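You operate a simulated robot arm through the tools that you are given. There is no shell and no other tool. Be economical: measure what you need, move in short steps, check, and stop when the job is done.

You run a simulated two-armed robot. Do the job below in one go: nothing can be reset, and whatever is moved stays where it is left.

TASK
Stand the spent filter in the sink, fit the kind the display names, lock it and flush the unit. Set down upright: filter cartridge.

Only the result counts: the job must be done as asked and must still hold three seconds after the hand-in. Knocking over, shifting, dropping, spilling or breaking anything else fails it.

THE ROBOT
Two 7-joint arms with fingered hands on one trunk, on a base that drives. Base frame: it is fixed to the floor where the robot stands at the start and does not move with it; the origin is under the middle of the robot, x ahead of it, y to its left, z up. Readings come in m, rad, newtons and seconds.
The left shoulder is at the start at [0.03, 0.119, 1.144], the right one opposite. With the tool pointing down near the work surface each hand reaches from about 0.32 to 0.76 m from the robot's upright axis, wherever it stands, measured 20 degrees to its own side. Places, roughly: filter lock ring [0.8, 0, 1]; filter socket [0.8, 0, 0.9]; sink [0.7, 0.5, 0.7]; water unit display [0.7, -0.2, 1.3]; water unit flush button [0.7, -0.1, 1.3]; water unit switch [0.7, -0.3, 1.3]. Payload 3.8 kg a hand.
Tool frame (each hand has its own): the origin (TCP) lies between the finger pads and is the grasp point; the fingertips stand 0.025 m ahead of it; z points along the fingers, y is the line along which they close. The gripper opens to 0.088 m. The gripper's body begins 0.029 m behind the TCP. The gripper is a hand of 4 fingers: y runs from the thumb to the fingers, the wrist lies at [-0.013, -0.106, -0.174] in the tool frame, and closing takes about 1.5 s.
Orientation is that of the tool frame in the base frame, as a unit quaternion [w, x, y, z]. With the fingers straight down and the wrist toward the robot, the tool's x, y and z point along [0, 1, 0], [1, 0, 0] and [0, 0, -1] of the base frame.

THE INTERFACE
- The arms move only by the tool move_arm. It takes "left_rows", "right_rows" or both (then of equal length, played together; a hand with none holds still); each is a list of rows, each a list of 7 numbers: the shift along the base's x, y, z in m, then the turn, a rotation vector about the base's x, y, z in rad, then the opening, from 0 (shut) to 1 (fully open). In form: [[dx, dy, dz, wx, wy, wz, grip], ...]. A call has 1 to 8 rows; each row shifts and turns the commanded pose from where the row before left it. Rows are played at 5 a second. More than 0.05 m and 0.15 rad between two rows, or a gripper value outside its range, and nothing of the call is played. Where a pose cannot be reached the arm comes as near as it can. A force on the tool above 90 N (or 10 N above the force at the start of the call, whichever is more), or a blocked arm, ends the call early, and 0.2 s more pass. Each finger travels about 0.153 m/s and halts on what it meets, pressing with about 32 N; the grip force reading is that of the motor and also rises with nothing between the fingers. The clock runs only during rows and for 0.2 s after the last one: add rows that do not move to give the fingers time. It gives the time, the measured TCP pose, the force on the tool (base axes), the opening and the grip force at its end, in the units of the frame above (readings bear some noise), with the torque about the TCP (base axes, N m) and any sound that the robot's microphone picked up.
- Cameras (640 x 400 px; columns grow to the right, rows downward): "scene" is now at [0.0594, -0.0089, 1.6973]; the picture's right is [-0.12, -0.99, 0.00], its down [-0.71, 0.09, -0.69] and it looks along [0.69, -0.08, -0.72] (base axes); focal length 248 px, centre (320, 200). "left" rides on the left gripper at [-0.064, -0.083, -0.098] in its tool frame; the picture's right is [-0.62, -0.37, 0.69], its down [0.71, -0.63, 0.30] and it looks along [0.33, 0.68, 0.65] (tool axes); focal length 265 px, centre (320, 200). "right" rides on the right gripper at [0.064, -0.083, -0.098] in its tool frame; the picture's right is [-0.62, 0.37, -0.69], its down [-0.71, -0.63, 0.30] and it looks along [-0.32, 0.68, 0.65] (tool axes); focal length 265 px, centre (320, 200). There is no depth. A picture from a camera that has moved, and an enlarged one, comes with that camera's place and axes in the base frame and with its lens.
- get_image(camera): a new picture of that camera. No time passes.
- lift_body(by): slides the trunk up (or, below 0, down) by that many m; the arms and the scene camera ride with it, the base frame stays. It gives what a move gives, with no picture.
- steer(legs): drives the robot by 1 to 6 legs, each [ahead, left, turn to the left] in m, m and rad, along the robot's own axes; the way and the turn of a leg run together, so that a leg with both is an arc; at most 1.5 m and 3.142 rad a leg. The arms and the cameras ride along, it lands a little off, and it stops where it bumps. It gives what a move gives.
- set_grasp(shape, hand): the hand has 4 fingers and takes this shape, open, in about a second: jaw (thumb against the fingers, like two jaws); tri (thumb and two fingers); tip (a fingertip pinch); poke (one finger out to press); point (the index stretched); flat (the hand flat); cup (the hand cupped); fist (a fist). The gripper value then closes the fingers along that shape, each until it touches; the sizes above hold for jaw. It gives what a move gives, with no picture.
- head_to(pan, tilt): turns the head with the scene camera to pan (to the left, within 2.094 rad either way) and tilt (down, from -0.506 to 1.204), counted from straight ahead of the robot. It gives what a move gives.
- inspect(camera, box): a new picture of the part [left, top, right, bottom] of that camera's present view, enlarged. No time passes.
- close_job(): hands the job in; it is judged then, once.

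Work in short steps. Places have to be worked out from the pictures, the camera data and where the tool is seen: move nearer, look again, correct. Check each grasp and each placing, and mend what went wrong. You have 120 turns and 88 pictures in all, those below and enlarged ones among them. Open the grippers and draw the arms clear of the work before you hand the job in, unless the task says otherwise; then end with one line.

The tools are called as a command line: name --argument value ..., lists and objects as JSON in quotes. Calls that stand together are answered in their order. move_arm: Moves the arms, as the interface text tells. Its arguments: {"type":"object","properties":{"left_rows":{"type":"array","items":{"type":"array","items":{"type":"number"}}},"right_rows":{"type":"array","items":{"type":"array","items":{"type":"number"}}}},"required":[]} The other tools are called the same way: lift_body (by) slides the trunk up or down; set_grasp (shape, hand) gives the hand a shape; steer (legs) drives the base; head_to (pan, tilt) turns the head that bears the scene camera; get_image (camera) takes a picture; inspect (camera, box) takes an enlarged picture of a part of a camera's view; close_job () hands the job in.

At the start:

```text
time: 0.0
left_eef_pos: [0.5087, 0.2547, 1.4721]
left_orientation: [0.0, 0.707, 0.707, 0.0]
left_contact_force: [0.5, -0.1, -0.6]
left_torque: [0.05, -0.02, 0.02]
left_opening: 0.0874
left_grasp_force: 0.1
left_shape: jaw
right_eef_pos: [0.418, -0.2156, 1.4859]
right_orientation: [0.0, 0.708, 0.707, 0.0]
right_contact_force: [0.0, -0.3, 0.7]
right_torque: [0.01, -0.02, 0.05]
right_opening: 0.0878
right_grasp_force: 0.0
right_shape: jaw
trunk travel left (down, up): [-0.3, 0.29]
robot x, y, heading: [0.0019, 0.0011, -0.001]
head pan, tilt: [-0.12, 0.803]
```

scene: 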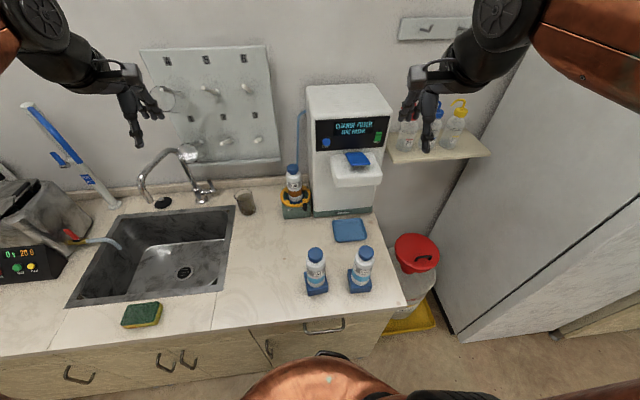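
right: 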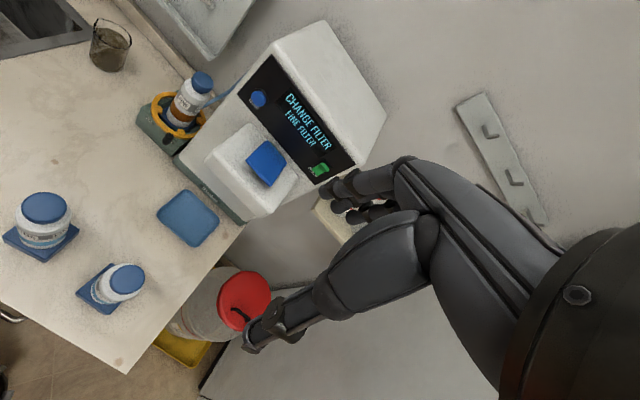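
left: 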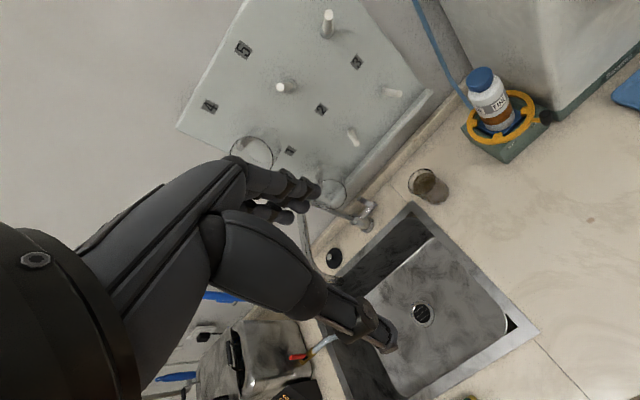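

I start by reading the display and the labels on the two new filters and the fitted one.

inspect --camera "scene" --box '[260, 80, 420, 180]'

inspect --camera "scene" --box '[260, 200, 420, 300]'

inspect --camera "left" --box '[420, 40, 580, 180]'

```text
4.00 times, centred on (340, 130) of scene
camera zoom: at [0.0594, -0.0089, 1.6973], right [-0.12, -0.99, 0.0], down [-0.71, 0.09, -0.69], along [0.69, -0.08, -0.72], focal length 993 px, centre (240, 480)
```

zoom: 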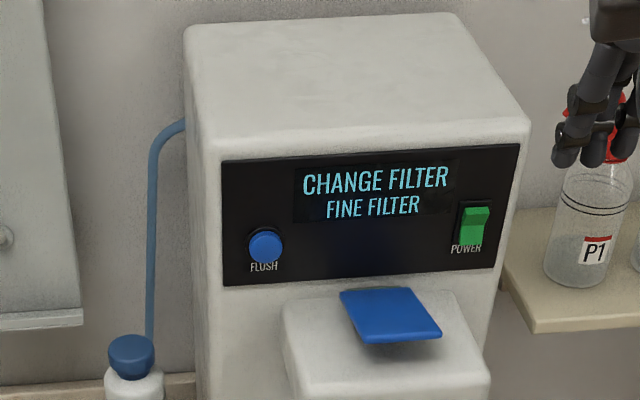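

```text
4.00 times, centred on (340, 250) of scene
camera zoom: at [0.0594, -0.0089, 1.6973], right [-0.12, -0.99, 0.0], down [-0.71, 0.09, -0.69], along [0.69, -0.08, -0.72], focal length 993 px, centre (240, 0)
```

zoom: 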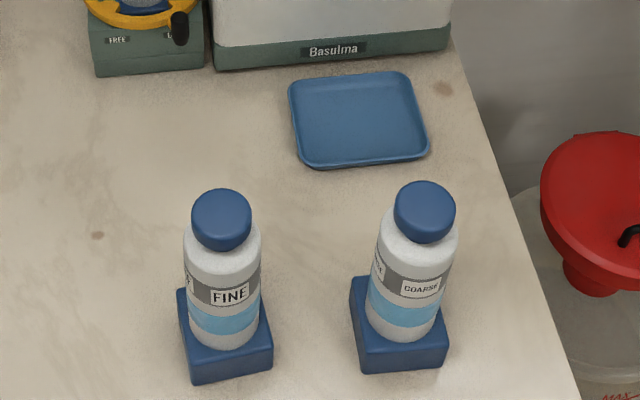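

```text
2.86 times, centred on (500, 110) of left
camera zoom: at [0.4246, 0.1885, 1.5704], right [-0.37, -0.62, -0.69], down [-0.63, 0.71, -0.3], along [0.68, 0.33, -0.65], focal length 758 px, centre (-194, 457)
```

zoom: 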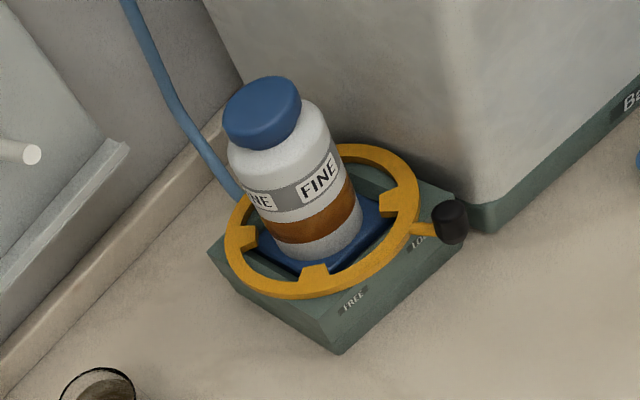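

The display asks for a FINE filter. The left new cartridge is FINE, and the ring handle stands at LOCK. The spent cap top is about (0.79, 0.006, 1.115), the fine one about (0.436, -0.039, 1.085). I drive a bit ahead and to the right so the left hand reaches the socket.

steer --legs '[[0.1, -0.1, 0]]'

```text
time: 1.3
left_eef_pos: [0.5933, 0.1653, 1.4716]
left_orientation: [-0.002, 0.699, 0.716, 0.0]
left_contact_force: [-0.1, 0.0, 0.5]
left_torque: [0.0, 0.02, 0.0]
left_opening: 0.0879
left_grasp_force: 0.1
left_shape: jaw
right_eef_pos: [0.514, -0.306, 1.4838]
right_orientation: [-0.002, 0.699, 0.715, 0.0]
right_contact_force: [0.0, 0.2, -0.7]
right_torque: [0.04, 0.04, 0.05]
right_opening: 0.088
right_grasp_force: 0.1
right_shape: jaw
trunk travel left (down, up): [-0.3, 0.29]
robot x, y, heading: [0.0858, -0.0978, 0.024]
head pan, tilt: [-0.12, 0.803]
```

Driven with a slight yaw. I turn the head to look at the socket from here and at the sink.

head_to --pan 0.12 --tilt 0.75

get_image --camera "scene"

get_image --camera "left"

```text
time: 2.1
left_eef_pos: [0.5901, 0.1698, 1.4713]
left_orientation: [0.001, 0.699, 0.715, 0.0]
left_contact_force: [0.2, 1.1, -0.5]
left_torque: [-0.03, 0.0, -0.01]
left_opening: 0.0875
left_grasp_force: 0.1
left_shape: jaw
right_eef_pos: [0.5106, -0.3016, 1.4868]
right_orientation: [0.0, 0.699, 0.715, 0.0]
right_contact_force: [-0.5, -0.1, 0.1]
right_torque: [-0.03, -0.02, 0.02]
right_opening: 0.0877
right_grasp_force: 0.1
right_shape: jaw
trunk travel left (down, up): [-0.3, 0.29]
robot x, y, heading: [0.0879, -0.0936, 0.019]
head pan, tilt: [0.12, 0.75]
```

```text
81 pictures are left
camera scene: at [0.1474, -0.0833, 1.7017], right [0.14, -0.99, 0.0], down [-0.67, -0.1, -0.73], along [0.72, 0.1, -0.68], focal length 248 px, centre (320, 200)
```

scene: 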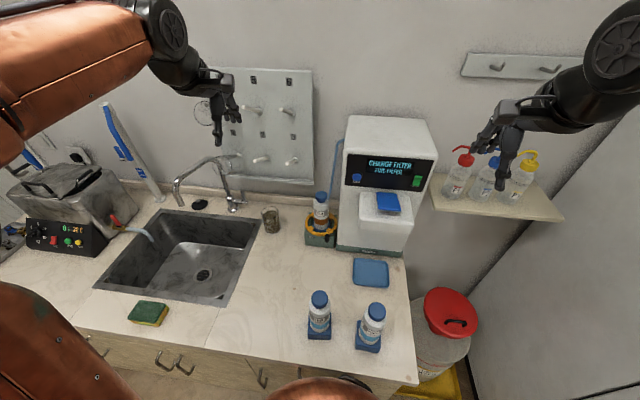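

```text
80 pictures are left
camera left: at [0.5063, 0.1023, 1.5703], right [-0.35, -0.63, -0.69], down [-0.65, 0.7, -0.3], along [0.68, 0.34, -0.65], focal length 265 px, centre (320, 200)
```

left: 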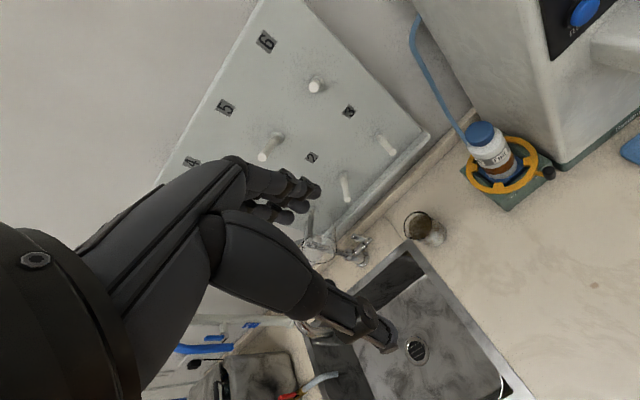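

inspect --camera "scene" --box '[290, 180, 354, 260]'

inspect --camera "left" --box '[440, 100, 580, 220]'

```text
5.00 times, centred on (322, 220) of scene
camera zoom: at [0.1474, -0.0833, 1.7017], right [0.14, -0.99, 0.0], down [-0.67, -0.1, -0.73], along [0.72, 0.1, -0.68], focal length 1241 px, centre (310, 100)
```

zoom: 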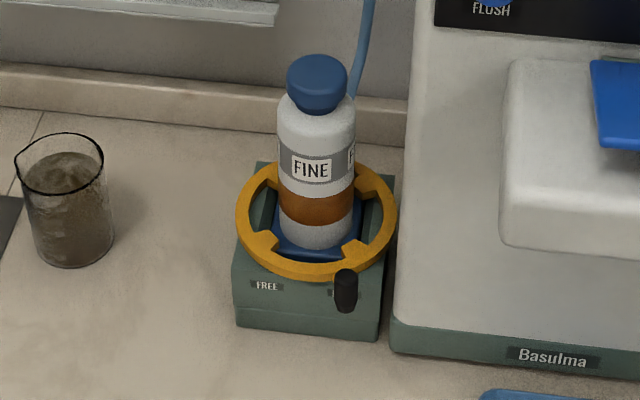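

```text
3.33 times, centred on (510, 160) of left
camera zoom: at [0.5063, 0.1023, 1.5703], right [-0.35, -0.63, -0.69], down [-0.65, 0.7, -0.3], along [0.68, 0.34, -0.65], focal length 885 px, centre (-313, 333)
```

zoom: 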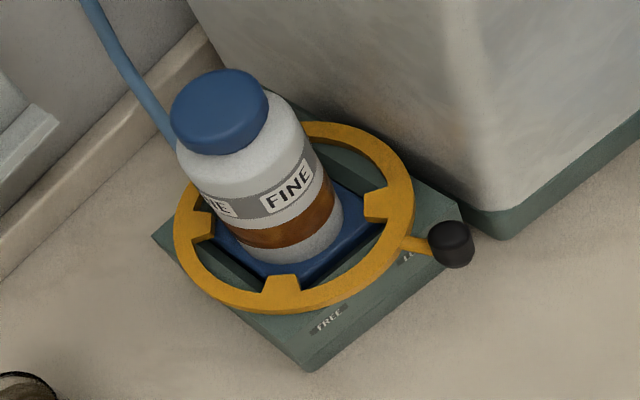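

Ring centre about (0.79, 0.0), its top near z 0.97; the knob top is at (0.724, -0.032, 0.986). The LOCK-to-FREE sweep goes about 50° clockwise (toward +y). I raise the trunk so the forearm stays above the standing filters, then approach the knob with the hand tilted back a bit.

lift_body --by 0.15

move_arm --left_rows '[[0.0, -0.05, -0.04, 0, -0.15, 0, 0.6], [0.0, -0.05, -0.05, 0, -0.15, 0, 0.6], [0.0, -0.05, -0.05, 0, -0.15, 0, 0.6], [0.02, -0.04, -0.05, 0, 0, 0, 0.6], [0.04, -0.01, -0.05, 0, 0, 0, 0.6], [0.04, 0, -0.05, 0, 0, 0, 0.6], [0, 0, -0.05, 0, 0, 0, 0.6], [0, 0, -0.05, 0, 0, 0, 0.6]]'

get_image --camera "scene"

```text
time: 3.9
left_eef_pos: [0.5906, 0.1685, 1.622]
left_orientation: [0.0, 0.699, 0.715, 0.001]
left_contact_force: [-0.1, -0.3, 0.2]
left_torque: [-0.01, -0.02, -0.03]
left_opening: 0.0877
left_grasp_force: 0.1
left_shape: jaw
right_eef_pos: [0.511, -0.3032, 1.6358]
right_orientation: [0.0, 0.699, 0.715, -0.001]
right_contact_force: [-0.1, -0.4, 0.9]
right_torque: [0.01, -0.01, -0.03]
right_opening: 0.0877
right_grasp_force: 0.2
right_shape: jaw
trunk travel left (down, up): [-0.45, 0.14]
robot x, y, heading: [0.0905, -0.0945, 0.024]
head pan, tilt: [0.12, 0.75]
```

```text
refused: row 1 steps farther than a row can; nothing moved
```

```text
77 pictures are left
camera scene: at [0.1486, -0.0844, 1.8515], right [0.14, -0.99, 0.0], down [-0.68, -0.1, -0.73], along [0.72, 0.1, -0.68], focal length 248 px, centre (320, 200)
```

scene: 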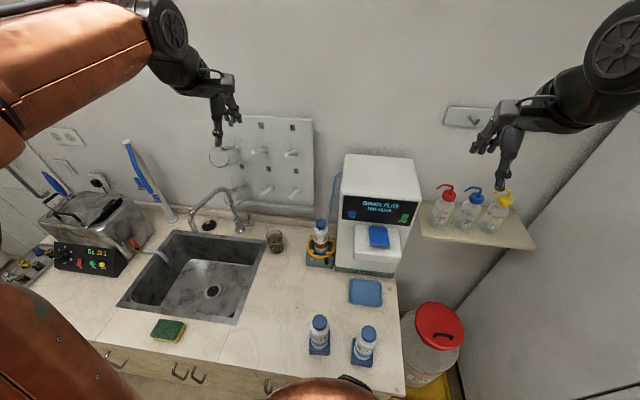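

Row length must be at most 0.05 m in total. I move in smaller steps: first sideways with tilt, and down.

move_arm --left_rows '[[0, -0.035, -0.035, 0, -0.15, 0, 0.6], [0, -0.035, -0.035, 0, -0.15, 0, 0.6], [0, -0.035, -0.035, 0, -0.15, 0, 0.6], [0, -0.035, -0.035, 0, 0, 0, 0.6], [0, -0.035, -0.035, 0, 0, 0, 0.6], [0.01, -0.025, -0.04, 0, 0, 0, 0.6], [0.02, 0, -0.045, 0, 0, 0, 0.6], [0.02, 0, -0.045, 0, 0, 0, 0.6]]'

move_arm --left_rows '[[0.02, 0, -0.045, 0, 0, 0, 0.5], [0.02, 0, -0.045, 0, 0, 0, 0.5], [0.0, 0, -0.03, 0, 0, 0, 0.5]]'

get_image --camera "scene"

get_image --camera "left"

```text
time: 5.7
left_eef_pos: [0.6424, -0.0314, 1.3168]
left_orientation: [0.159, 0.682, 0.697, 0.155]
left_contact_force: [0.3, -0.4, 0.8]
left_torque: [0.02, 0.0, 0.04]
left_opening: 0.0531
left_grasp_force: 0.1
left_shape: jaw
right_eef_pos: [0.5127, -0.3023, 1.6344]
right_orientation: [-0.001, 0.7, 0.715, 0.0]
right_contact_force: [0.4, -0.5, -0.9]
right_torque: [0.0, 0.0, -0.04]
right_opening: 0.0876
right_grasp_force: 0.0
right_shape: jaw
trunk travel left (down, up): [-0.45, 0.14]
robot x, y, heading: [0.0891, -0.0952, 0.025]
head pan, tilt: [0.12, 0.75]
```

```text
time: 6.5
left_eef_pos: [0.678, -0.0322, 1.1985]
left_orientation: [0.16, 0.682, 0.696, 0.156]
left_contact_force: [0.0, -0.2, -0.4]
left_torque: [-0.03, -0.02, -0.03]
left_opening: 0.0443
left_grasp_force: 0.1
left_shape: jaw
right_eef_pos: [0.5096, -0.3026, 1.6359]
right_orientation: [0.0, 0.699, 0.715, 0.0]
right_contact_force: [-0.2, 0.6, 0.9]
right_torque: [-0.02, -0.02, -0.03]
right_opening: 0.0878
right_grasp_force: 0.0
right_shape: jaw
trunk travel left (down, up): [-0.45, 0.14]
robot x, y, heading: [0.086, -0.0979, 0.024]
head pan, tilt: [0.12, 0.75]
```

```text
76 pictures are left
camera scene: at [0.1472, -0.0848, 1.8517], right [0.14, -0.99, 0.0], down [-0.67, -0.1, -0.73], along [0.72, 0.1, -0.68], focal length 248 px, centre (320, 200)
```

scene: 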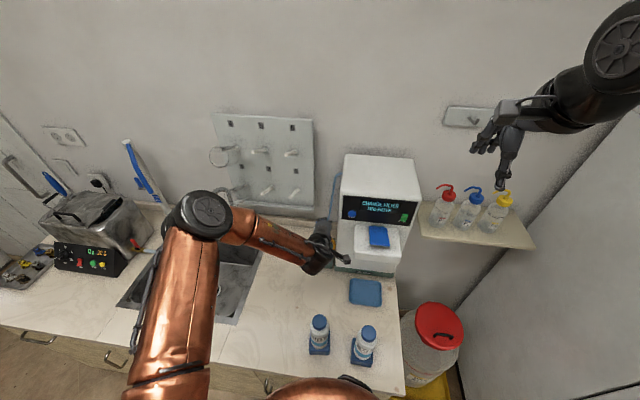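

```text
75 pictures are left
camera left: at [0.562, -0.0992, 1.2507], right [-0.02, -0.63, -0.78], down [-0.45, 0.7, -0.55], along [0.89, 0.34, -0.29], focal length 265 px, centre (320, 200)
```

left: 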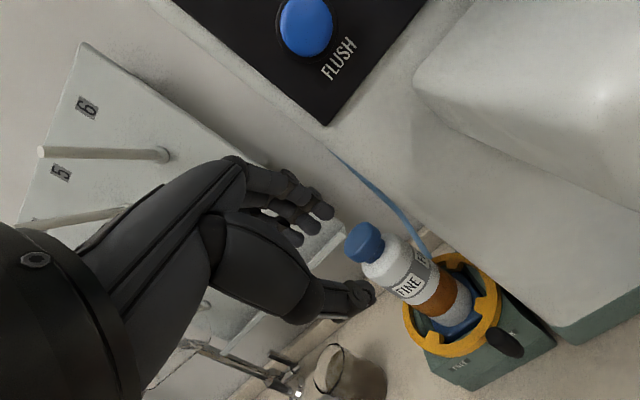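

The knob seen from the left camera fits (0.72, -0.034, 0.985). The elbow stays clear of the filters. I descend to just above the knob with about 0.05 opening.

move_arm --left_rows '[[0.01, 0, -0.045, 0, 0, 0, 0.55], [0.01, 0, -0.045, 0, 0, 0, 0.55], [0.009, -0.001, -0.045, 0, 0, 0, 0.55], [0.009, 0, -0.03, 0, 0, 0, 0.55]]'

get_image --camera "left"

inspect --camera "scene" --box '[260, 190, 420, 290]'

```text
time: 7.5
left_eef_pos: [0.7191, -0.0344, 1.0309]
left_orientation: [0.159, 0.682, 0.697, 0.157]
left_contact_force: [-0.2, 0.1, -0.2]
left_torque: [0.0, 0.0, 0.01]
left_opening: 0.0482
left_grasp_force: 0.0
left_shape: jaw
right_eef_pos: [0.5108, -0.3048, 1.6353]
right_orientation: [-0.001, 0.699, 0.715, 0.0]
right_contact_force: [-0.5, 0.2, 0.4]
right_torque: [-0.02, 0.0, 0.01]
right_opening: 0.0877
right_grasp_force: 0.2
right_shape: jaw
trunk travel left (down, up): [-0.45, 0.14]
robot x, y, heading: [0.0891, -0.0934, 0.021]
head pan, tilt: [0.12, 0.75]
```

```text
74 pictures are left
camera left: at [0.6016, -0.1009, 1.0845], right [-0.02, -0.63, -0.78], down [-0.45, 0.7, -0.55], along [0.89, 0.34, -0.29], focal length 265 px, centre (320, 200)
```

left: 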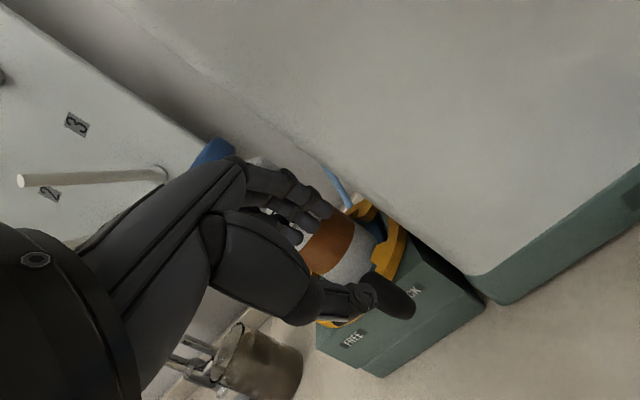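

```text
4.00 times, centred on (340, 240) of scene
camera zoom: at [0.1489, -0.0852, 1.8517], right [0.14, -0.99, 0.0], down [-0.68, -0.1, -0.73], along [0.72, 0.1, -0.68], focal length 993 px, centre (240, 40)
```

zoom: 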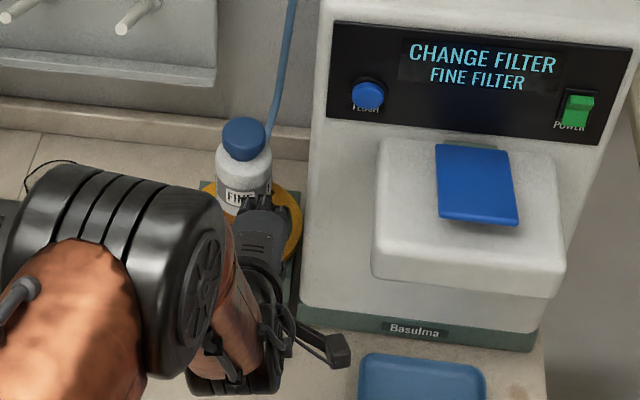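

Thumb lies just in front of the knob and the fingers behind/above it, as predicted. I go down 3.3 cm and close.

move_arm --left_rows '[[-0.001, 0.001, -0.017, 0, 0, 0, 0.55], [-0.001, 0, -0.016, 0, 0, 0, 0.55], [0, 0, 0, 0, 0, 0, 0.55]]'

get_image --camera "left"

```text
time: 8.2
left_eef_pos: [0.7159, -0.0319, 0.9996]
left_orientation: [0.159, 0.681, 0.697, 0.156]
left_contact_force: [0.4, 0.3, -1.0]
left_torque: [-0.01, 0.01, 0.02]
left_opening: 0.0477
left_grasp_force: 0.0
left_shape: jaw
right_eef_pos: [0.5105, -0.3029, 1.636]
right_orientation: [-0.001, 0.699, 0.715, -0.002]
right_contact_force: [-0.5, -0.4, -1.2]
right_torque: [0.01, -0.03, 0.03]
right_opening: 0.0881
right_grasp_force: 0.0
right_shape: jaw
trunk travel left (down, up): [-0.45, 0.14]
robot x, y, heading: [0.085, -0.0976, 0.023]
head pan, tilt: [0.12, 0.75]
```

```text
72 pictures are left
camera left: at [0.5986, -0.0994, 1.052], right [-0.02, -0.63, -0.78], down [-0.45, 0.7, -0.55], along [0.89, 0.34, -0.29], focal length 265 px, centre (320, 200)
```

left: 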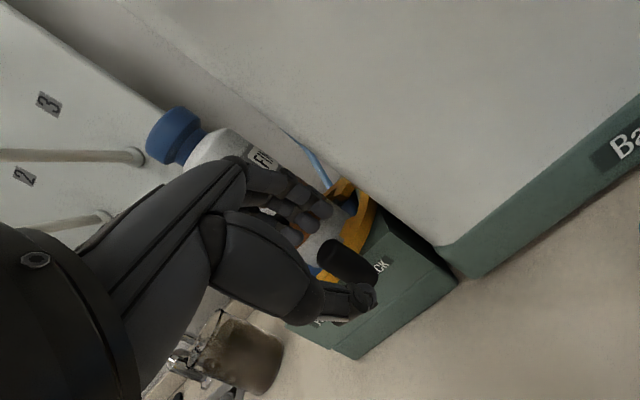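

The knob now lies between thumb and fingers. I close the hand.

move_arm --left_rows '[[0, 0, 0, 0, 0, 0, 0.3], [0, 0, 0, 0, 0, 0, 0.15], [0, 0, 0, 0, 0, 0, 0.1], [0, 0, 0, 0, 0, 0, 0.1]]'

get_image --camera "left"

```text
time: 9.2
left_eef_pos: [0.7144, -0.0334, 0.9991]
left_orientation: [0.159, 0.682, 0.696, 0.156]
left_contact_force: [-6.6, -0.6, 0.5]
left_torque: [-0.01, 0.21, -0.01]
left_opening: 0.0098
left_grasp_force: 0.1
left_shape: jaw
right_eef_pos: [0.5097, -0.3024, 1.6355]
right_orientation: [-0.001, 0.699, 0.715, 0.0]
right_contact_force: [0.0, -0.6, 0.1]
right_torque: [0.02, -0.05, 0.01]
right_opening: 0.0875
right_grasp_force: 0.1
right_shape: jaw
trunk travel left (down, up): [-0.45, 0.14]
robot x, y, heading: [0.0872, -0.0988, 0.025]
head pan, tilt: [0.12, 0.75]
```

```text
71 pictures are left
camera left: at [0.5976, -0.0996, 1.0521], right [-0.02, -0.63, -0.78], down [-0.45, 0.7, -0.55], along [0.89, 0.34, -0.3], focal length 265 px, centre (320, 200)
```

left: 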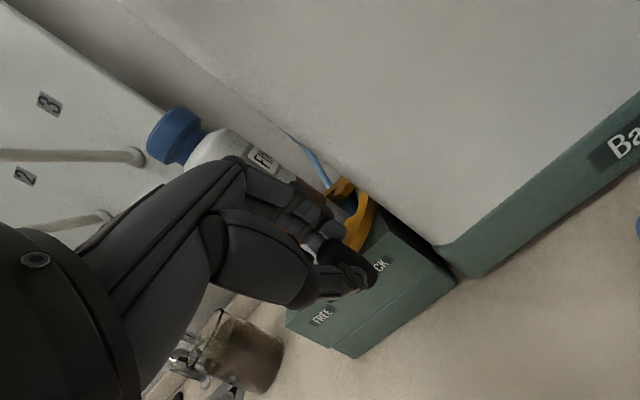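

There is contact (-6.6 N in x). I squeeze fully to check whether the knob is held.

move_arm --left_rows '[[0, 0, 0, 0, 0, 0, 0], [0, 0, 0, 0, 0, 0, 0], [0, 0, 0, 0, 0, 0, 0]]'

inspect --camera "left" --box '[260, 160, 420, 340]'

```text
time: 10.1
left_eef_pos: [0.7146, -0.0331, 0.999]
left_orientation: [0.158, 0.682, 0.697, 0.155]
left_contact_force: [-10.8, -1.2, -4.2]
left_torque: [-0.02, 0.42, -0.04]
left_opening: 0.0071
left_grasp_force: 31.7
left_shape: jaw
right_eef_pos: [0.5081, -0.3025, 1.635]
right_orientation: [0.0, 0.699, 0.715, 0.0]
right_contact_force: [-0.5, 0.1, 1.7]
right_torque: [-0.04, 0.01, -0.02]
right_opening: 0.0876
right_grasp_force: 0.1
right_shape: jaw
trunk travel left (down, up): [-0.45, 0.14]
robot x, y, heading: [0.0882, -0.0978, 0.024]
head pan, tilt: [0.12, 0.75]
```

```text
2.22 times, centred on (340, 250) of left
camera zoom: at [0.5971, -0.0998, 1.0518], right [-0.02, -0.63, -0.78], down [-0.45, 0.7, -0.55], along [0.89, 0.34, -0.3], focal length 590 px, centre (276, 89)
```

zoom: 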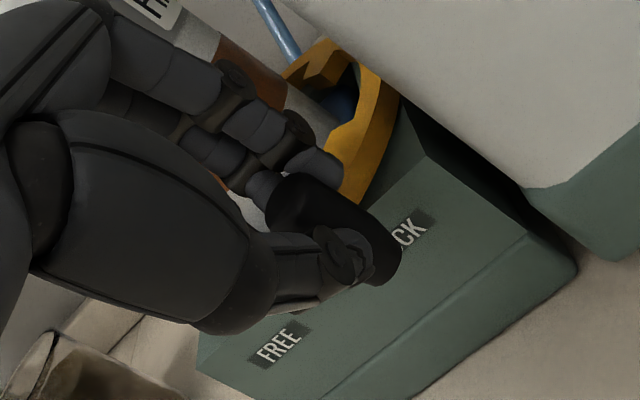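

The knob is held firmly. I turn it clockwise along the arc, rotating the hand with it, first half.

move_arm --left_rows '[[-0.0036, 0.0087, 0, 0, 0, -0.12, 0], [-0.0024, 0.0092, 0, 0, 0, -0.12, 0], [-0.0012, 0.0094, 0, 0, 0, -0.12, 0], [0, 0.0094, 0, 0, 0, -0.12, 0]]'

get_image --camera "left"

```text
time: 10.9
left_eef_pos: [0.7234, -0.0652, 0.9871]
left_orientation: [0.146, 0.724, 0.654, 0.16]
left_contact_force: [-62.6, 29.0, 33.2]
left_torque: [-1.17, -2.68, -0.29]
left_opening: 0.005
left_grasp_force: 32.1
left_shape: jaw
left hand out of reach, approached as far as the arm can: row 1, 2, 3, 4
right_eef_pos: [0.5047, -0.2976, 1.6376]
right_orientation: [0.001, 0.697, 0.717, 0.0]
right_contact_force: [0.6, -0.7, -0.1]
right_torque: [0.03, 0.05, -0.02]
right_opening: 0.0878
right_grasp_force: 0.0
right_shape: jaw
trunk travel left (down, up): [-0.45, 0.14]
robot x, y, heading: [0.0894, -0.0962, 0.03]
head pan, tilt: [0.12, 0.75]
stopped in row 4 (left hand): the force on the tool passed its limit (the readings are from after the stop); the commanded pose is now the measured one
```

```text
69 pictures are left
camera left: at [0.6002, -0.1218, 1.0381], right [-0.1, -0.58, -0.81], down [-0.37, 0.77, -0.51], along [0.92, 0.25, -0.29], focal length 265 px, centre (320, 200)
```

left: 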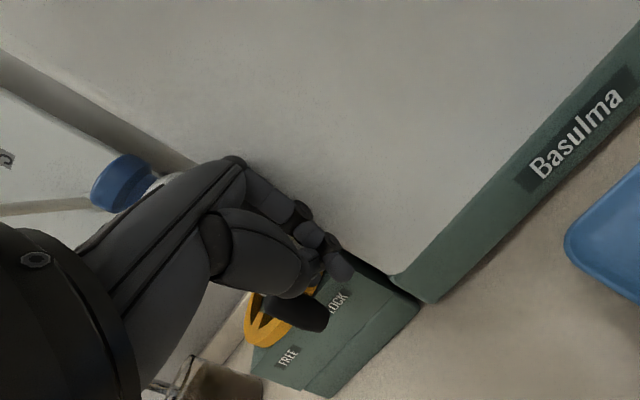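

The turn was out of the wrist's range and the hand went the wrong way, off the knob against the unit's side. I open and back away straight towards the robot and up, without rotation.

move_arm --left_rows '[[-0.02, 0.005, 0, 0, 0, 0, 0.1], [-0.03, 0.0, 0.01, 0, 0, 0, 0.3], [-0.02, 0, 0.04, 0, 0, 0, 0.5], [0, 0, 0.05, 0, 0, 0, 0.5]]'

get_image --camera "left"

inspect --camera "scene" --box '[260, 190, 420, 290]'

```text
time: 11.9
left_eef_pos: [0.6631, -0.0764, 1.0879]
left_orientation: [0.146, 0.725, 0.653, 0.162]
left_contact_force: [-0.4, 0.7, 0.5]
left_torque: [-0.02, 0.0, -0.01]
left_opening: 0.0433
left_grasp_force: 0.0
left_shape: jaw
left hand out of reach, approached as far as the arm can: row 2
right_eef_pos: [0.5109, -0.301, 1.6348]
right_orientation: [-0.001, 0.698, 0.716, 0.0]
right_contact_force: [-0.2, 0.1, -0.8]
right_torque: [-0.04, 0.02, -0.02]
right_opening: 0.0877
right_grasp_force: 0.0
right_shape: jaw
trunk travel left (down, up): [-0.45, 0.14]
robot x, y, heading: [0.0876, -0.0971, 0.024]
head pan, tilt: [0.12, 0.75]
```

```text
68 pictures are left
camera left: at [0.5387, -0.1325, 1.1392], right [-0.1, -0.58, -0.81], down [-0.37, 0.78, -0.51], along [0.92, 0.25, -0.29], focal length 265 px, centre (320, 200)
```

left: 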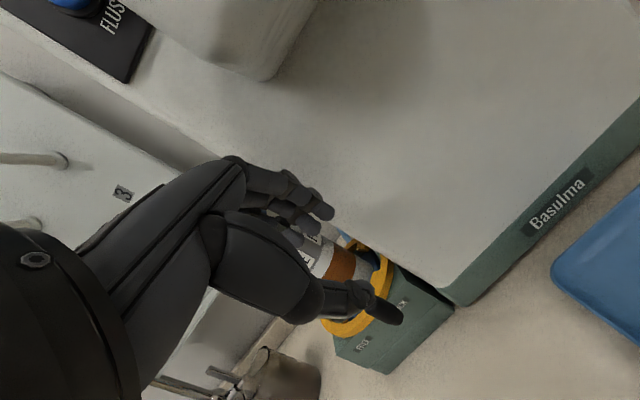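

```text
4.00 times, centred on (340, 240) of scene
camera zoom: at [0.1486, -0.0829, 1.8516], right [0.15, -0.99, 0.0], down [-0.67, -0.1, -0.73], along [0.72, 0.11, -0.68], focal length 993 px, centre (240, 40)
```

zoom: 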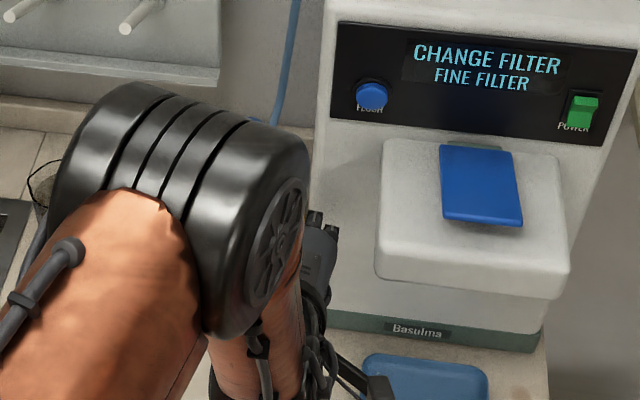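

The unit looks unmoved. I lift and draw the hand left to see the ring clearly, undoing the small yaw.

move_arm --left_rows '[[-0.02, 0.0, 0.045, 0, 0, 0.06, 0.5], [-0.02, 0.0, 0.045, 0, 0, 0.06, 0.5], [0, 0.03, 0.04, 0, 0, 0, 0.5], [0, 0.048, 0, 0, 0, 0, 0.5], [0, 0.048, 0, 0, 0, 0, 0.5], [0, 0.048, 0, 0, 0, 0, 0.5], [0, 0.04, 0, 0, 0, 0, 0.5]]'

inspect --camera "scene" --box '[260, 190, 420, 290]'

get_image --camera "left"

```text
time: 13.5
left_eef_pos: [0.6262, 0.1004, 1.2467]
left_orientation: [0.138, 0.693, 0.69, 0.158]
left_contact_force: [0.3, 0.1, 0.9]
left_torque: [-0.02, 0.03, 0.0]
left_opening: 0.0438
left_grasp_force: 0.1
left_shape: jaw
left hand out of reach, approached as far as the arm can: row 5, 6, 7
right_eef_pos: [0.5118, -0.2941, 1.6362]
right_orientation: [0.0, 0.698, 0.716, -0.002]
right_contact_force: [0.7, 0.7, 0.1]
right_torque: [-0.07, 0.02, -0.02]
right_opening: 0.0874
right_grasp_force: 0.1
right_shape: jaw
trunk travel left (down, up): [-0.45, 0.14]
robot x, y, heading: [0.0893, -0.0973, 0.027]
head pan, tilt: [0.12, 0.75]
```

```text
4.00 times, centred on (340, 240) of scene
camera zoom: at [0.1482, -0.0768, 1.8515], right [0.15, -0.99, 0.0], down [-0.67, -0.1, -0.73], along [0.72, 0.1, -0.68], focal length 993 px, centre (240, 40)
```

zoom: 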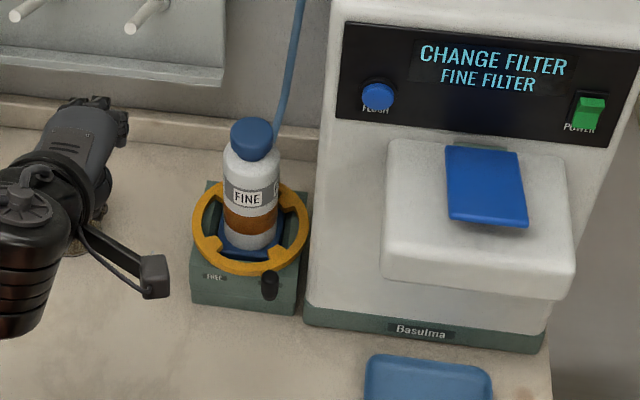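

```text
65 pictures are left
camera left: at [0.5114, 0.0315, 1.3001], right [-0.05, -0.6, -0.8], down [-0.45, 0.73, -0.51], along [0.89, 0.34, -0.31], focal length 265 px, centre (320, 200)
```

left: 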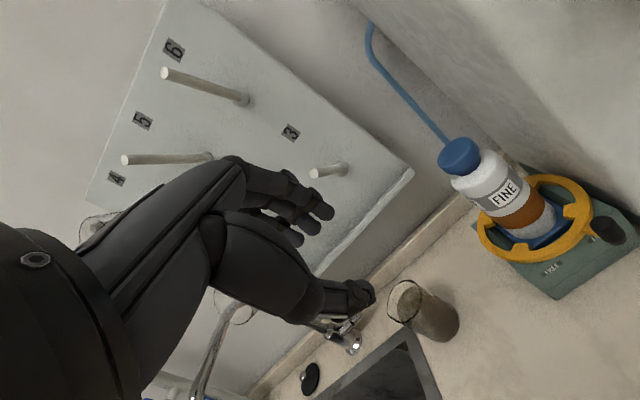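

Nothing was shifted and the knob is still at LOCK (about (0.722, -0.030)). I return above it and test the sideways reach there before grasping again, this time without yaw.

move_arm --left_rows '[[0, -0.044, -0.02, 0, 0, 0, 0.55], [0, -0.044, -0.02, 0, 0, 0, 0.55], [0, -0.044, -0.02, 0, 0, 0, 0.55], [0.0225, 0, -0.035, 0, 0, 0, 0.55], [0.0225, 0, -0.035, 0, 0, 0, 0.55], [0.0225, 0, -0.035, 0, 0, 0, 0.55], [0.0215, 0, -0.033, 0, 0, 0, 0.55]]'

move_arm --left_rows '[[-0.005, 0.015, 0, 0, 0, 0, 0.55], [0, 0.02, 0, 0, 0, 0, 0.55], [0, 0.02, 0, 0, 0, 0, 0.55], [0.005, 0.015, 0, 0, 0, 0, 0.55]]'

```text
time: 15.1
left_eef_pos: [0.6807, 0.1038, 1.2277]
left_orientation: [0.14, 0.688, 0.691, 0.168]
left_contact_force: [-0.5, -0.8, 0.3]
left_torque: [-0.03, -0.02, 0.0]
left_opening: 0.0481
left_grasp_force: 0.1
left_shape: jaw
left hand out of reach, approached as far as the arm can: row 1, 2, 3, 4, 5, 6, 7
right_eef_pos: [0.5115, -0.2989, 1.6356]
right_orientation: [0.0, 0.698, 0.716, -0.001]
right_contact_force: [0.8, 0.3, -0.5]
right_torque: [-0.04, 0.02, -0.01]
right_opening: 0.0878
right_grasp_force: 0.0
right_shape: jaw
trunk travel left (down, up): [-0.45, 0.14]
robot x, y, heading: [0.0888, -0.098, 0.027]
head pan, tilt: [0.12, 0.75]
```

```text
time: 16.1
left_eef_pos: [0.6784, 0.1737, 1.2274]
left_orientation: [0.138, 0.686, 0.694, 0.168]
left_contact_force: [-0.3, 0.0, 0.1]
left_torque: [0.01, 0.0, -0.01]
left_opening: 0.0482
left_grasp_force: 0.1
left_shape: jaw
right_eef_pos: [0.5113, -0.301, 1.6349]
right_orientation: [-0.001, 0.698, 0.716, -0.001]
right_contact_force: [0.6, 0.5, 0.2]
right_torque: [0.0, 0.0, -0.02]
right_opening: 0.0874
right_grasp_force: 0.1
right_shape: jaw
trunk travel left (down, up): [-0.45, 0.14]
robot x, y, heading: [0.0853, -0.0956, 0.024]
head pan, tilt: [0.12, 0.75]
```

The arm seems stuck on a joint limit in this configuration. I back up and remove the tilt to return to a neutral posture, then lower the trunk.

move_arm --left_rows '[[-0.025, 0.01, 0.04, 0, 0.15, 0, 0.55], [-0.025, 0.01, 0.04, 0, 0.15, 0, 0.55], [-0.025, 0.01, 0.04, 0, 0.14, 0, 0.55], [-0.02, 0.01, 0.04, 0, 0, 0, 0.55], [0, 0.01, 0.045, 0, 0, 0, 0.55], [0, 0, 0.045, 0, 0, 0, 0.55], [0, 0, 0.045, 0, 0, 0, 0.55]]'

lift_body --by -0.15

get_image --camera "scene"

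```text
time: 17.7
left_eef_pos: [0.5845, 0.2217, 1.525]
left_orientation: [-0.016, 0.707, 0.707, 0.016]
left_contact_force: [-0.1, -0.5, 0.2]
left_torque: [-0.01, 0.01, 0.0]
left_opening: 0.0484
left_grasp_force: 0.0
left_shape: jaw
right_eef_pos: [0.5107, -0.3029, 1.6365]
right_orientation: [-0.001, 0.698, 0.716, -0.001]
right_contact_force: [-0.5, 0.7, -0.4]
right_torque: [-0.01, 0.01, 0.03]
right_opening: 0.0877
right_grasp_force: 0.0
right_shape: jaw
trunk travel left (down, up): [-0.45, 0.14]
robot x, y, heading: [0.084, -0.0974, 0.03]
head pan, tilt: [0.12, 0.75]
```

```text
time: 19.5
left_eef_pos: [0.5856, 0.2226, 1.3738]
left_orientation: [-0.017, 0.707, 0.707, 0.015]
left_contact_force: [0.2, -0.7, 0.1]
left_torque: [0.0, -0.01, 0.0]
left_opening: 0.0484
left_grasp_force: 0.1
left_shape: jaw
right_eef_pos: [0.5113, -0.3025, 1.486]
right_orientation: [0.0, 0.698, 0.716, -0.001]
right_contact_force: [0.1, -0.1, 0.2]
right_torque: [0.0, 0.01, 0.03]
right_opening: 0.088
right_grasp_force: 0.2
right_shape: jaw
trunk travel left (down, up): [-0.3, 0.29]
robot x, y, heading: [0.0888, -0.0937, 0.021]
head pan, tilt: [0.12, 0.75]
```

```text
64 pictures are left
camera scene: at [0.1484, -0.0841, 1.7018], right [0.15, -0.99, 0.0], down [-0.67, -0.1, -0.73], along [0.72, 0.11, -0.68], focal length 248 px, centre (320, 200)
```

scene: 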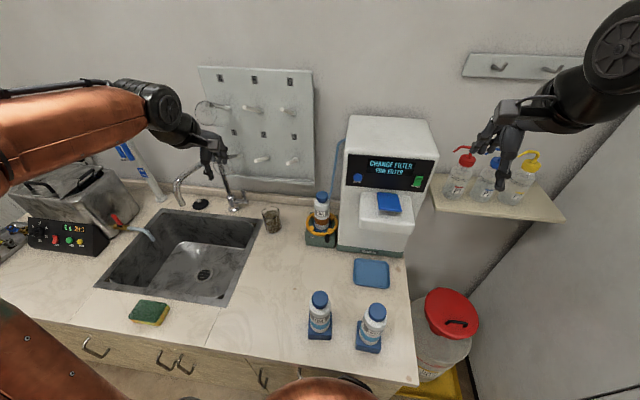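

Posture is neutral again. I drive 0.13 m to the right so the socket lies more to the left hand's own side.

steer --legs '[[0, -0.13, -0.02]]'

move_arm --left_rows '[[0.02, 0, -0.04, 0, 0, 0, 0.55], [0.02, -0.01, -0.04, 0, -0.1, 0, 0.55], [0.02, -0.02, -0.04, 0, -0.1, 0, 0.55], [0, -0.035, -0.03, 0, -0.1, 0, 0.55], [0, -0.035, -0.03, 0, -0.05, 0, 0.55]]'

get_image --camera "scene"

```text
time: 20.8
left_eef_pos: [0.5898, 0.0845, 1.3739]
left_orientation: [-0.016, 0.713, 0.701, 0.016]
left_contact_force: [-0.9, 0.3, 0.8]
left_torque: [-0.03, -0.01, -0.03]
left_opening: 0.0482
left_grasp_force: 0.1
left_shape: jaw
right_eef_pos: [0.5078, -0.4384, 1.4859]
right_orientation: [-0.001, 0.704, 0.71, 0.0]
right_contact_force: [0.1, -0.2, 0.2]
right_torque: [-0.02, -0.01, 0.01]
right_opening: 0.0877
right_grasp_force: 0.0
right_shape: jaw
trunk travel left (down, up): [-0.3, 0.29]
robot x, y, heading: [0.0868, -0.2258, 0.01]
head pan, tilt: [0.12, 0.75]
```

```text
time: 22.0
left_eef_pos: [0.6472, -0.0169, 1.1933]
left_orientation: [0.106, 0.699, 0.693, 0.14]
left_contact_force: [-0.2, 0.6, 0.7]
left_torque: [0.02, -0.04, 0.01]
left_opening: 0.0482
left_grasp_force: 0.0
left_shape: jaw
right_eef_pos: [0.5047, -0.4408, 1.4859]
right_orientation: [0.0, 0.704, 0.71, 0.0]
right_contact_force: [-0.3, 0.0, 0.5]
right_torque: [-0.01, -0.02, -0.05]
right_opening: 0.0879
right_grasp_force: 0.0
right_shape: jaw
trunk travel left (down, up): [-0.3, 0.29]
robot x, y, heading: [0.0863, -0.2294, 0.011]
head pan, tilt: [0.12, 0.75]
```

```text
63 pictures are left
camera scene: at [0.1454, -0.2168, 1.7018], right [0.13, -0.99, 0.0], down [-0.68, -0.09, -0.73], along [0.73, 0.09, -0.68], focal length 248 px, centre (320, 200)
```

scene: 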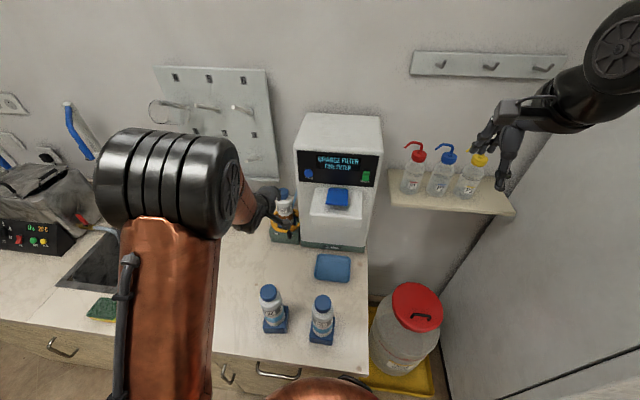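

Elbow is high and clear, everything reached. I continue to above the knob.

move_arm --left_rows '[[0.018, -0.005, -0.038, 0, 0, 0, 0.55], [0.018, -0.005, -0.037, 0, 0, 0, 0.55], [0.018, -0.005, -0.037, 0, 0, 0, 0.55], [0.016, 0, -0.036, 0, -0.05, 0, 0.55]]'

move_arm --left_rows '[[0, 0.02, 0, 0, 0, 0, 0.55], [0, 0.02, 0, 0, 0, 0, 0.55], [0, 0.02, 0, 0, 0, 0, 0.55], [0, -0.02, 0, 0, 0, 0, 0.55], [0, -0.02, 0, 0, 0, 0, 0.55], [0, -0.02, 0, 0, 0, 0, 0.55]]'

get_image --camera "left"

inspect --camera "scene" --box '[220, 170, 380, 270]'

```text
time: 23.0
left_eef_pos: [0.721, -0.0315, 1.0446]
left_orientation: [0.124, 0.696, 0.69, 0.156]
left_contact_force: [0.4, 0.0, -0.2]
left_torque: [-0.03, -0.01, -0.01]
left_opening: 0.0484
left_grasp_force: 0.0
left_shape: jaw
right_eef_pos: [0.5088, -0.4375, 1.4836]
right_orientation: [-0.001, 0.704, 0.71, -0.001]
right_contact_force: [0.4, 0.0, 0.2]
right_torque: [-0.01, -0.04, 0.04]
right_opening: 0.0876
right_grasp_force: 0.1
right_shape: jaw
trunk travel left (down, up): [-0.3, 0.29]
robot x, y, heading: [0.0838, -0.2255, 0.01]
head pan, tilt: [0.12, 0.75]
```

```text
time: 24.4
left_eef_pos: [0.7204, -0.0305, 1.0446]
left_orientation: [0.123, 0.695, 0.691, 0.156]
left_contact_force: [-0.5, -0.9, 0.1]
left_torque: [0.0, 0.04, -0.02]
left_opening: 0.0484
left_grasp_force: 0.0
left_shape: jaw
right_eef_pos: [0.5079, -0.4387, 1.4854]
right_orientation: [-0.001, 0.704, 0.71, 0.0]
right_contact_force: [0.2, -0.1, 0.1]
right_torque: [-0.02, 0.03, 0.02]
right_opening: 0.0879
right_grasp_force: 0.0
right_shape: jaw
trunk travel left (down, up): [-0.3, 0.29]
robot x, y, heading: [0.0865, -0.2254, 0.0]
head pan, tilt: [0.12, 0.75]
```

```text
62 pictures are left
camera left: at [0.6047, -0.0994, 1.0994], right [-0.07, -0.58, -0.81], down [-0.46, 0.74, -0.49], along [0.88, 0.34, -0.32], focal length 265 px, centre (320, 200)
```

left: 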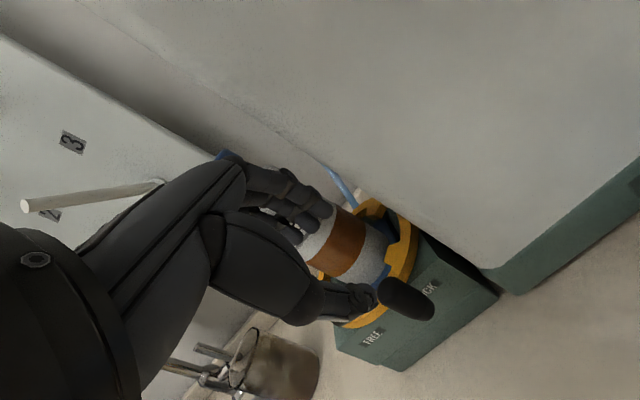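

```text
4.00 times, centred on (300, 220) of scene
camera zoom: at [0.1487, -0.2159, 1.7017], right [0.13, -0.99, 0.0], down [-0.68, -0.09, -0.73], along [0.73, 0.09, -0.68], focal length 993 px, centre (400, 120)
```

zoom: 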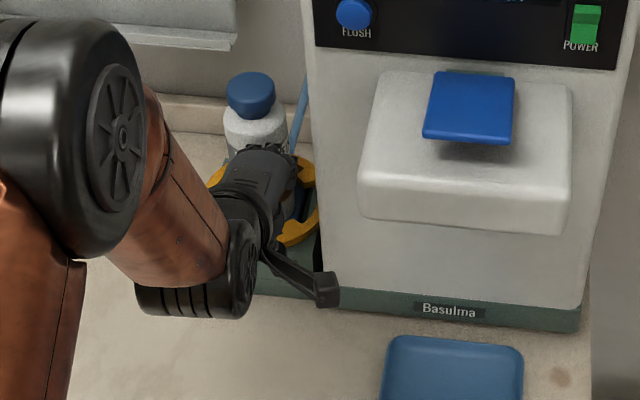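

Sideways sweep works here. I descend onto the knob and close.

move_arm --left_rows '[[-0.002, -0.001, -0.024, 0, 0, 0, 0.55], [-0.002, 0, -0.022, 0, 0, 0, 0.55], [0, 0, 0, 0, 0, 0, 0.3], [0, 0, 0, 0, 0, 0, 0], [0, 0, 0, 0, 0, 0, 0], [0, 0, 0, 0, 0, 0, 0]]'

inspect --camera "left" --box '[260, 160, 420, 340]'

```text
time: 25.8
left_eef_pos: [0.7141, -0.0338, 0.9983]
left_orientation: [0.123, 0.696, 0.69, 0.155]
left_contact_force: [-5.8, -1.6, -3.3]
left_torque: [-0.03, 0.26, 0.07]
left_opening: 0.0098
left_grasp_force: 32.1
left_shape: jaw
right_eef_pos: [0.5077, -0.4384, 1.4855]
right_orientation: [0.0, 0.704, 0.71, -0.001]
right_contact_force: [-0.7, -0.6, 1.0]
right_torque: [0.01, -0.02, 0.02]
right_opening: 0.0877
right_grasp_force: 0.0
right_shape: jaw
trunk travel left (down, up): [-0.3, 0.29]
robot x, y, heading: [0.0875, -0.2262, 0.004]
head pan, tilt: [0.12, 0.75]
```

```text
2.22 times, centred on (340, 250) of left
camera zoom: at [0.5992, -0.1009, 1.053], right [-0.07, -0.58, -0.81], down [-0.46, 0.74, -0.49], along [0.88, 0.34, -0.32], focal length 590 px, centre (276, 89)
```

zoom: 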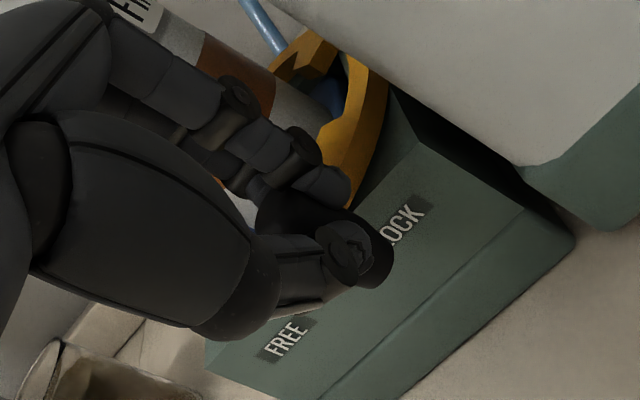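

The knob is gripped again. I sweep it toward FREE along the arc, no yaw, the first half.

move_arm --left_rows '[[-0.0036, 0.0087, 0, 0, 0, 0, 0], [-0.0024, 0.0092, 0, 0, 0, 0, 0], [-0.0012, 0.0094, 0, 0, 0, 0, 0]]'

inspect --camera "left" --box '[260, 160, 420, 340]'

```text
time: 26.6
left_eef_pos: [0.7072, -0.0042, 0.9979]
left_orientation: [0.123, 0.695, 0.691, 0.156]
left_contact_force: [-7.9, -0.9, -8.5]
left_torque: [-0.04, 0.15, -0.04]
left_opening: 0.0072
left_grasp_force: 31.8
left_shape: jaw
right_eef_pos: [0.5072, -0.4384, 1.4863]
right_orientation: [-0.001, 0.704, 0.711, 0.0]
right_contact_force: [0.9, 0.1, 0.5]
right_torque: [-0.02, 0.02, 0.04]
right_opening: 0.0878
right_grasp_force: 0.0
right_shape: jaw
trunk travel left (down, up): [-0.3, 0.29]
robot x, y, heading: [0.0887, -0.2269, 0.008]
head pan, tilt: [0.12, 0.75]
```

```text
2.22 times, centred on (340, 250) of left
camera zoom: at [0.5919, -0.0724, 1.0533], right [-0.07, -0.58, -0.81], down [-0.47, 0.74, -0.49], along [0.88, 0.34, -0.32], focal length 590 px, centre (276, 89)
```

zoom: 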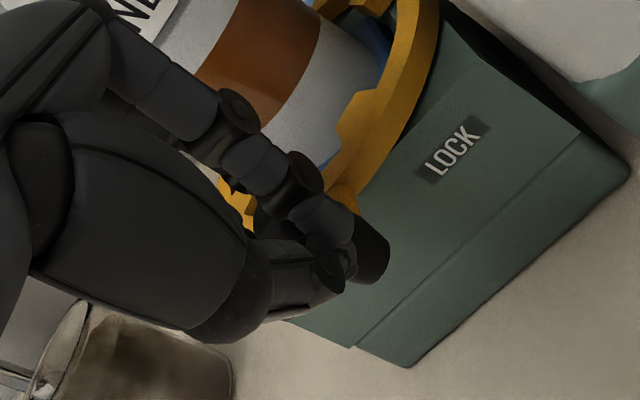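

The ring is turning with the knob. I do the second half.

move_arm --left_rows '[[0, 0.0094, 0, 0, 0, 0, 0], [0.0012, 0.0094, 0, 0, 0, 0, 0], [0.0024, 0.0092, 0, 0, 0, 0, 0], [0.0036, 0.0087, 0, 0, 0, 0, 0]]'

inspect --camera "left" --box '[260, 160, 420, 340]'

```text
time: 27.6
left_eef_pos: [0.7136, 0.0339, 0.9997]
left_orientation: [0.122, 0.696, 0.691, 0.156]
left_contact_force: [-14.8, -0.4, -10.1]
left_torque: [-0.07, 0.38, 0.03]
left_opening: 0.0061
left_grasp_force: 32.1
left_shape: jaw
right_eef_pos: [0.5067, -0.4378, 1.4856]
right_orientation: [-0.001, 0.704, 0.71, -0.001]
right_contact_force: [0.4, 0.0, -0.1]
right_torque: [-0.05, -0.01, -0.02]
right_opening: 0.0879
right_grasp_force: 0.1
right_shape: jaw
trunk travel left (down, up): [-0.3, 0.29]
robot x, y, heading: [0.087, -0.2276, 0.007]
head pan, tilt: [0.12, 0.75]
```

```text
2.22 times, centred on (340, 250) of left
camera zoom: at [0.5988, -0.0355, 1.054], right [-0.07, -0.58, -0.81], down [-0.47, 0.74, -0.49], along [0.88, 0.34, -0.32], focal length 590 px, centre (276, 89)
```

zoom: 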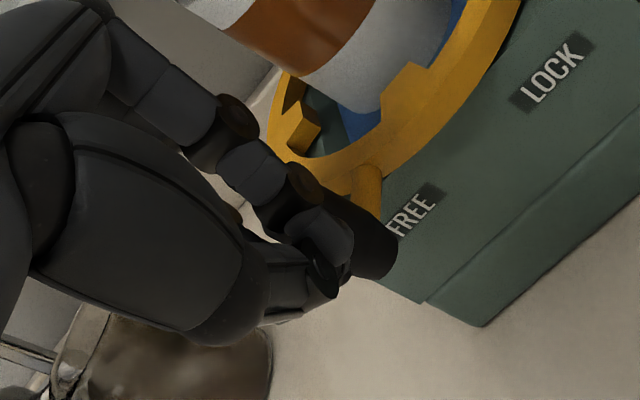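

The handle now points at FREE. I nudge a little further to feel for a stop.

move_arm --left_rows '[[0.003, 0.006, 0, 0, 0, 0, 0], [0, 0, 0, 0, 0, 0, 0]]'

move_arm --left_rows '[[0, 0, 0, 0, 0, 0, 0.2], [0, 0, 0, 0, 0, 0, 0.5], [-0.005, 0, 0.01, 0, 0, 0, 0.55], [-0.005, 0, 0.04, 0, 0, 0, 0.55], [-0.01, 0, 0.045, 0, 0, 0, 0.55]]'

get_image --camera "left"

```text
time: 28.2
left_eef_pos: [0.7158, 0.0353, 0.9979]
left_orientation: [0.123, 0.697, 0.69, 0.154]
left_contact_force: [-23.7, -10.6, -7.0]
left_torque: [-0.22, 0.49, 0.06]
left_opening: 0.0061
left_grasp_force: 31.6
left_shape: jaw
right_eef_pos: [0.5052, -0.4393, 1.4862]
right_orientation: [-0.001, 0.704, 0.71, 0.001]
right_contact_force: [0.6, -0.3, -0.7]
right_torque: [-0.02, 0.0, 0.02]
right_opening: 0.0875
right_grasp_force: 0.1
right_shape: jaw
trunk travel left (down, up): [-0.3, 0.29]
robot x, y, heading: [0.0844, -0.2245, 0.005]
head pan, tilt: [0.12, 0.75]
```

```text
time: 29.4
left_eef_pos: [0.6982, 0.0376, 1.0973]
left_orientation: [0.125, 0.695, 0.69, 0.157]
left_contact_force: [-0.6, -0.2, -0.3]
left_torque: [0.03, 0.0, -0.01]
left_opening: 0.0482
left_grasp_force: 0.1
left_shape: jaw
right_eef_pos: [0.5075, -0.4391, 1.4854]
right_orientation: [-0.001, 0.704, 0.71, 0.001]
right_contact_force: [0.3, 0.0, 0.2]
right_torque: [0.03, -0.02, 0.03]
right_opening: 0.0877
right_grasp_force: 0.0
right_shape: jaw
trunk travel left (down, up): [-0.3, 0.29]
robot x, y, heading: [0.0877, -0.2251, 0.008]
head pan, tilt: [0.12, 0.75]
```

```text
57 pictures are left
camera left: at [0.5831, -0.0305, 1.1508], right [-0.07, -0.58, -0.81], down [-0.46, 0.74, -0.49], along [0.88, 0.34, -0.32], focal length 265 px, centre (320, 200)
```

left: 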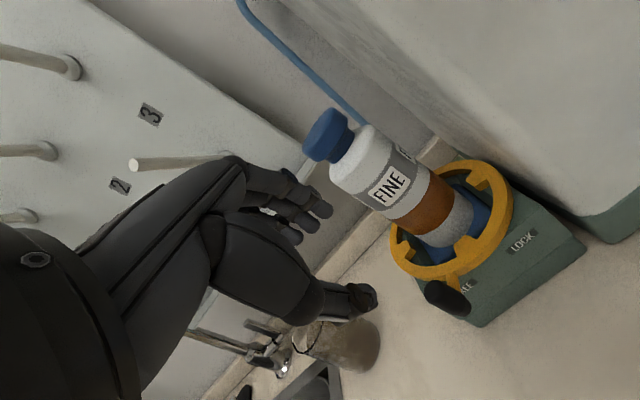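

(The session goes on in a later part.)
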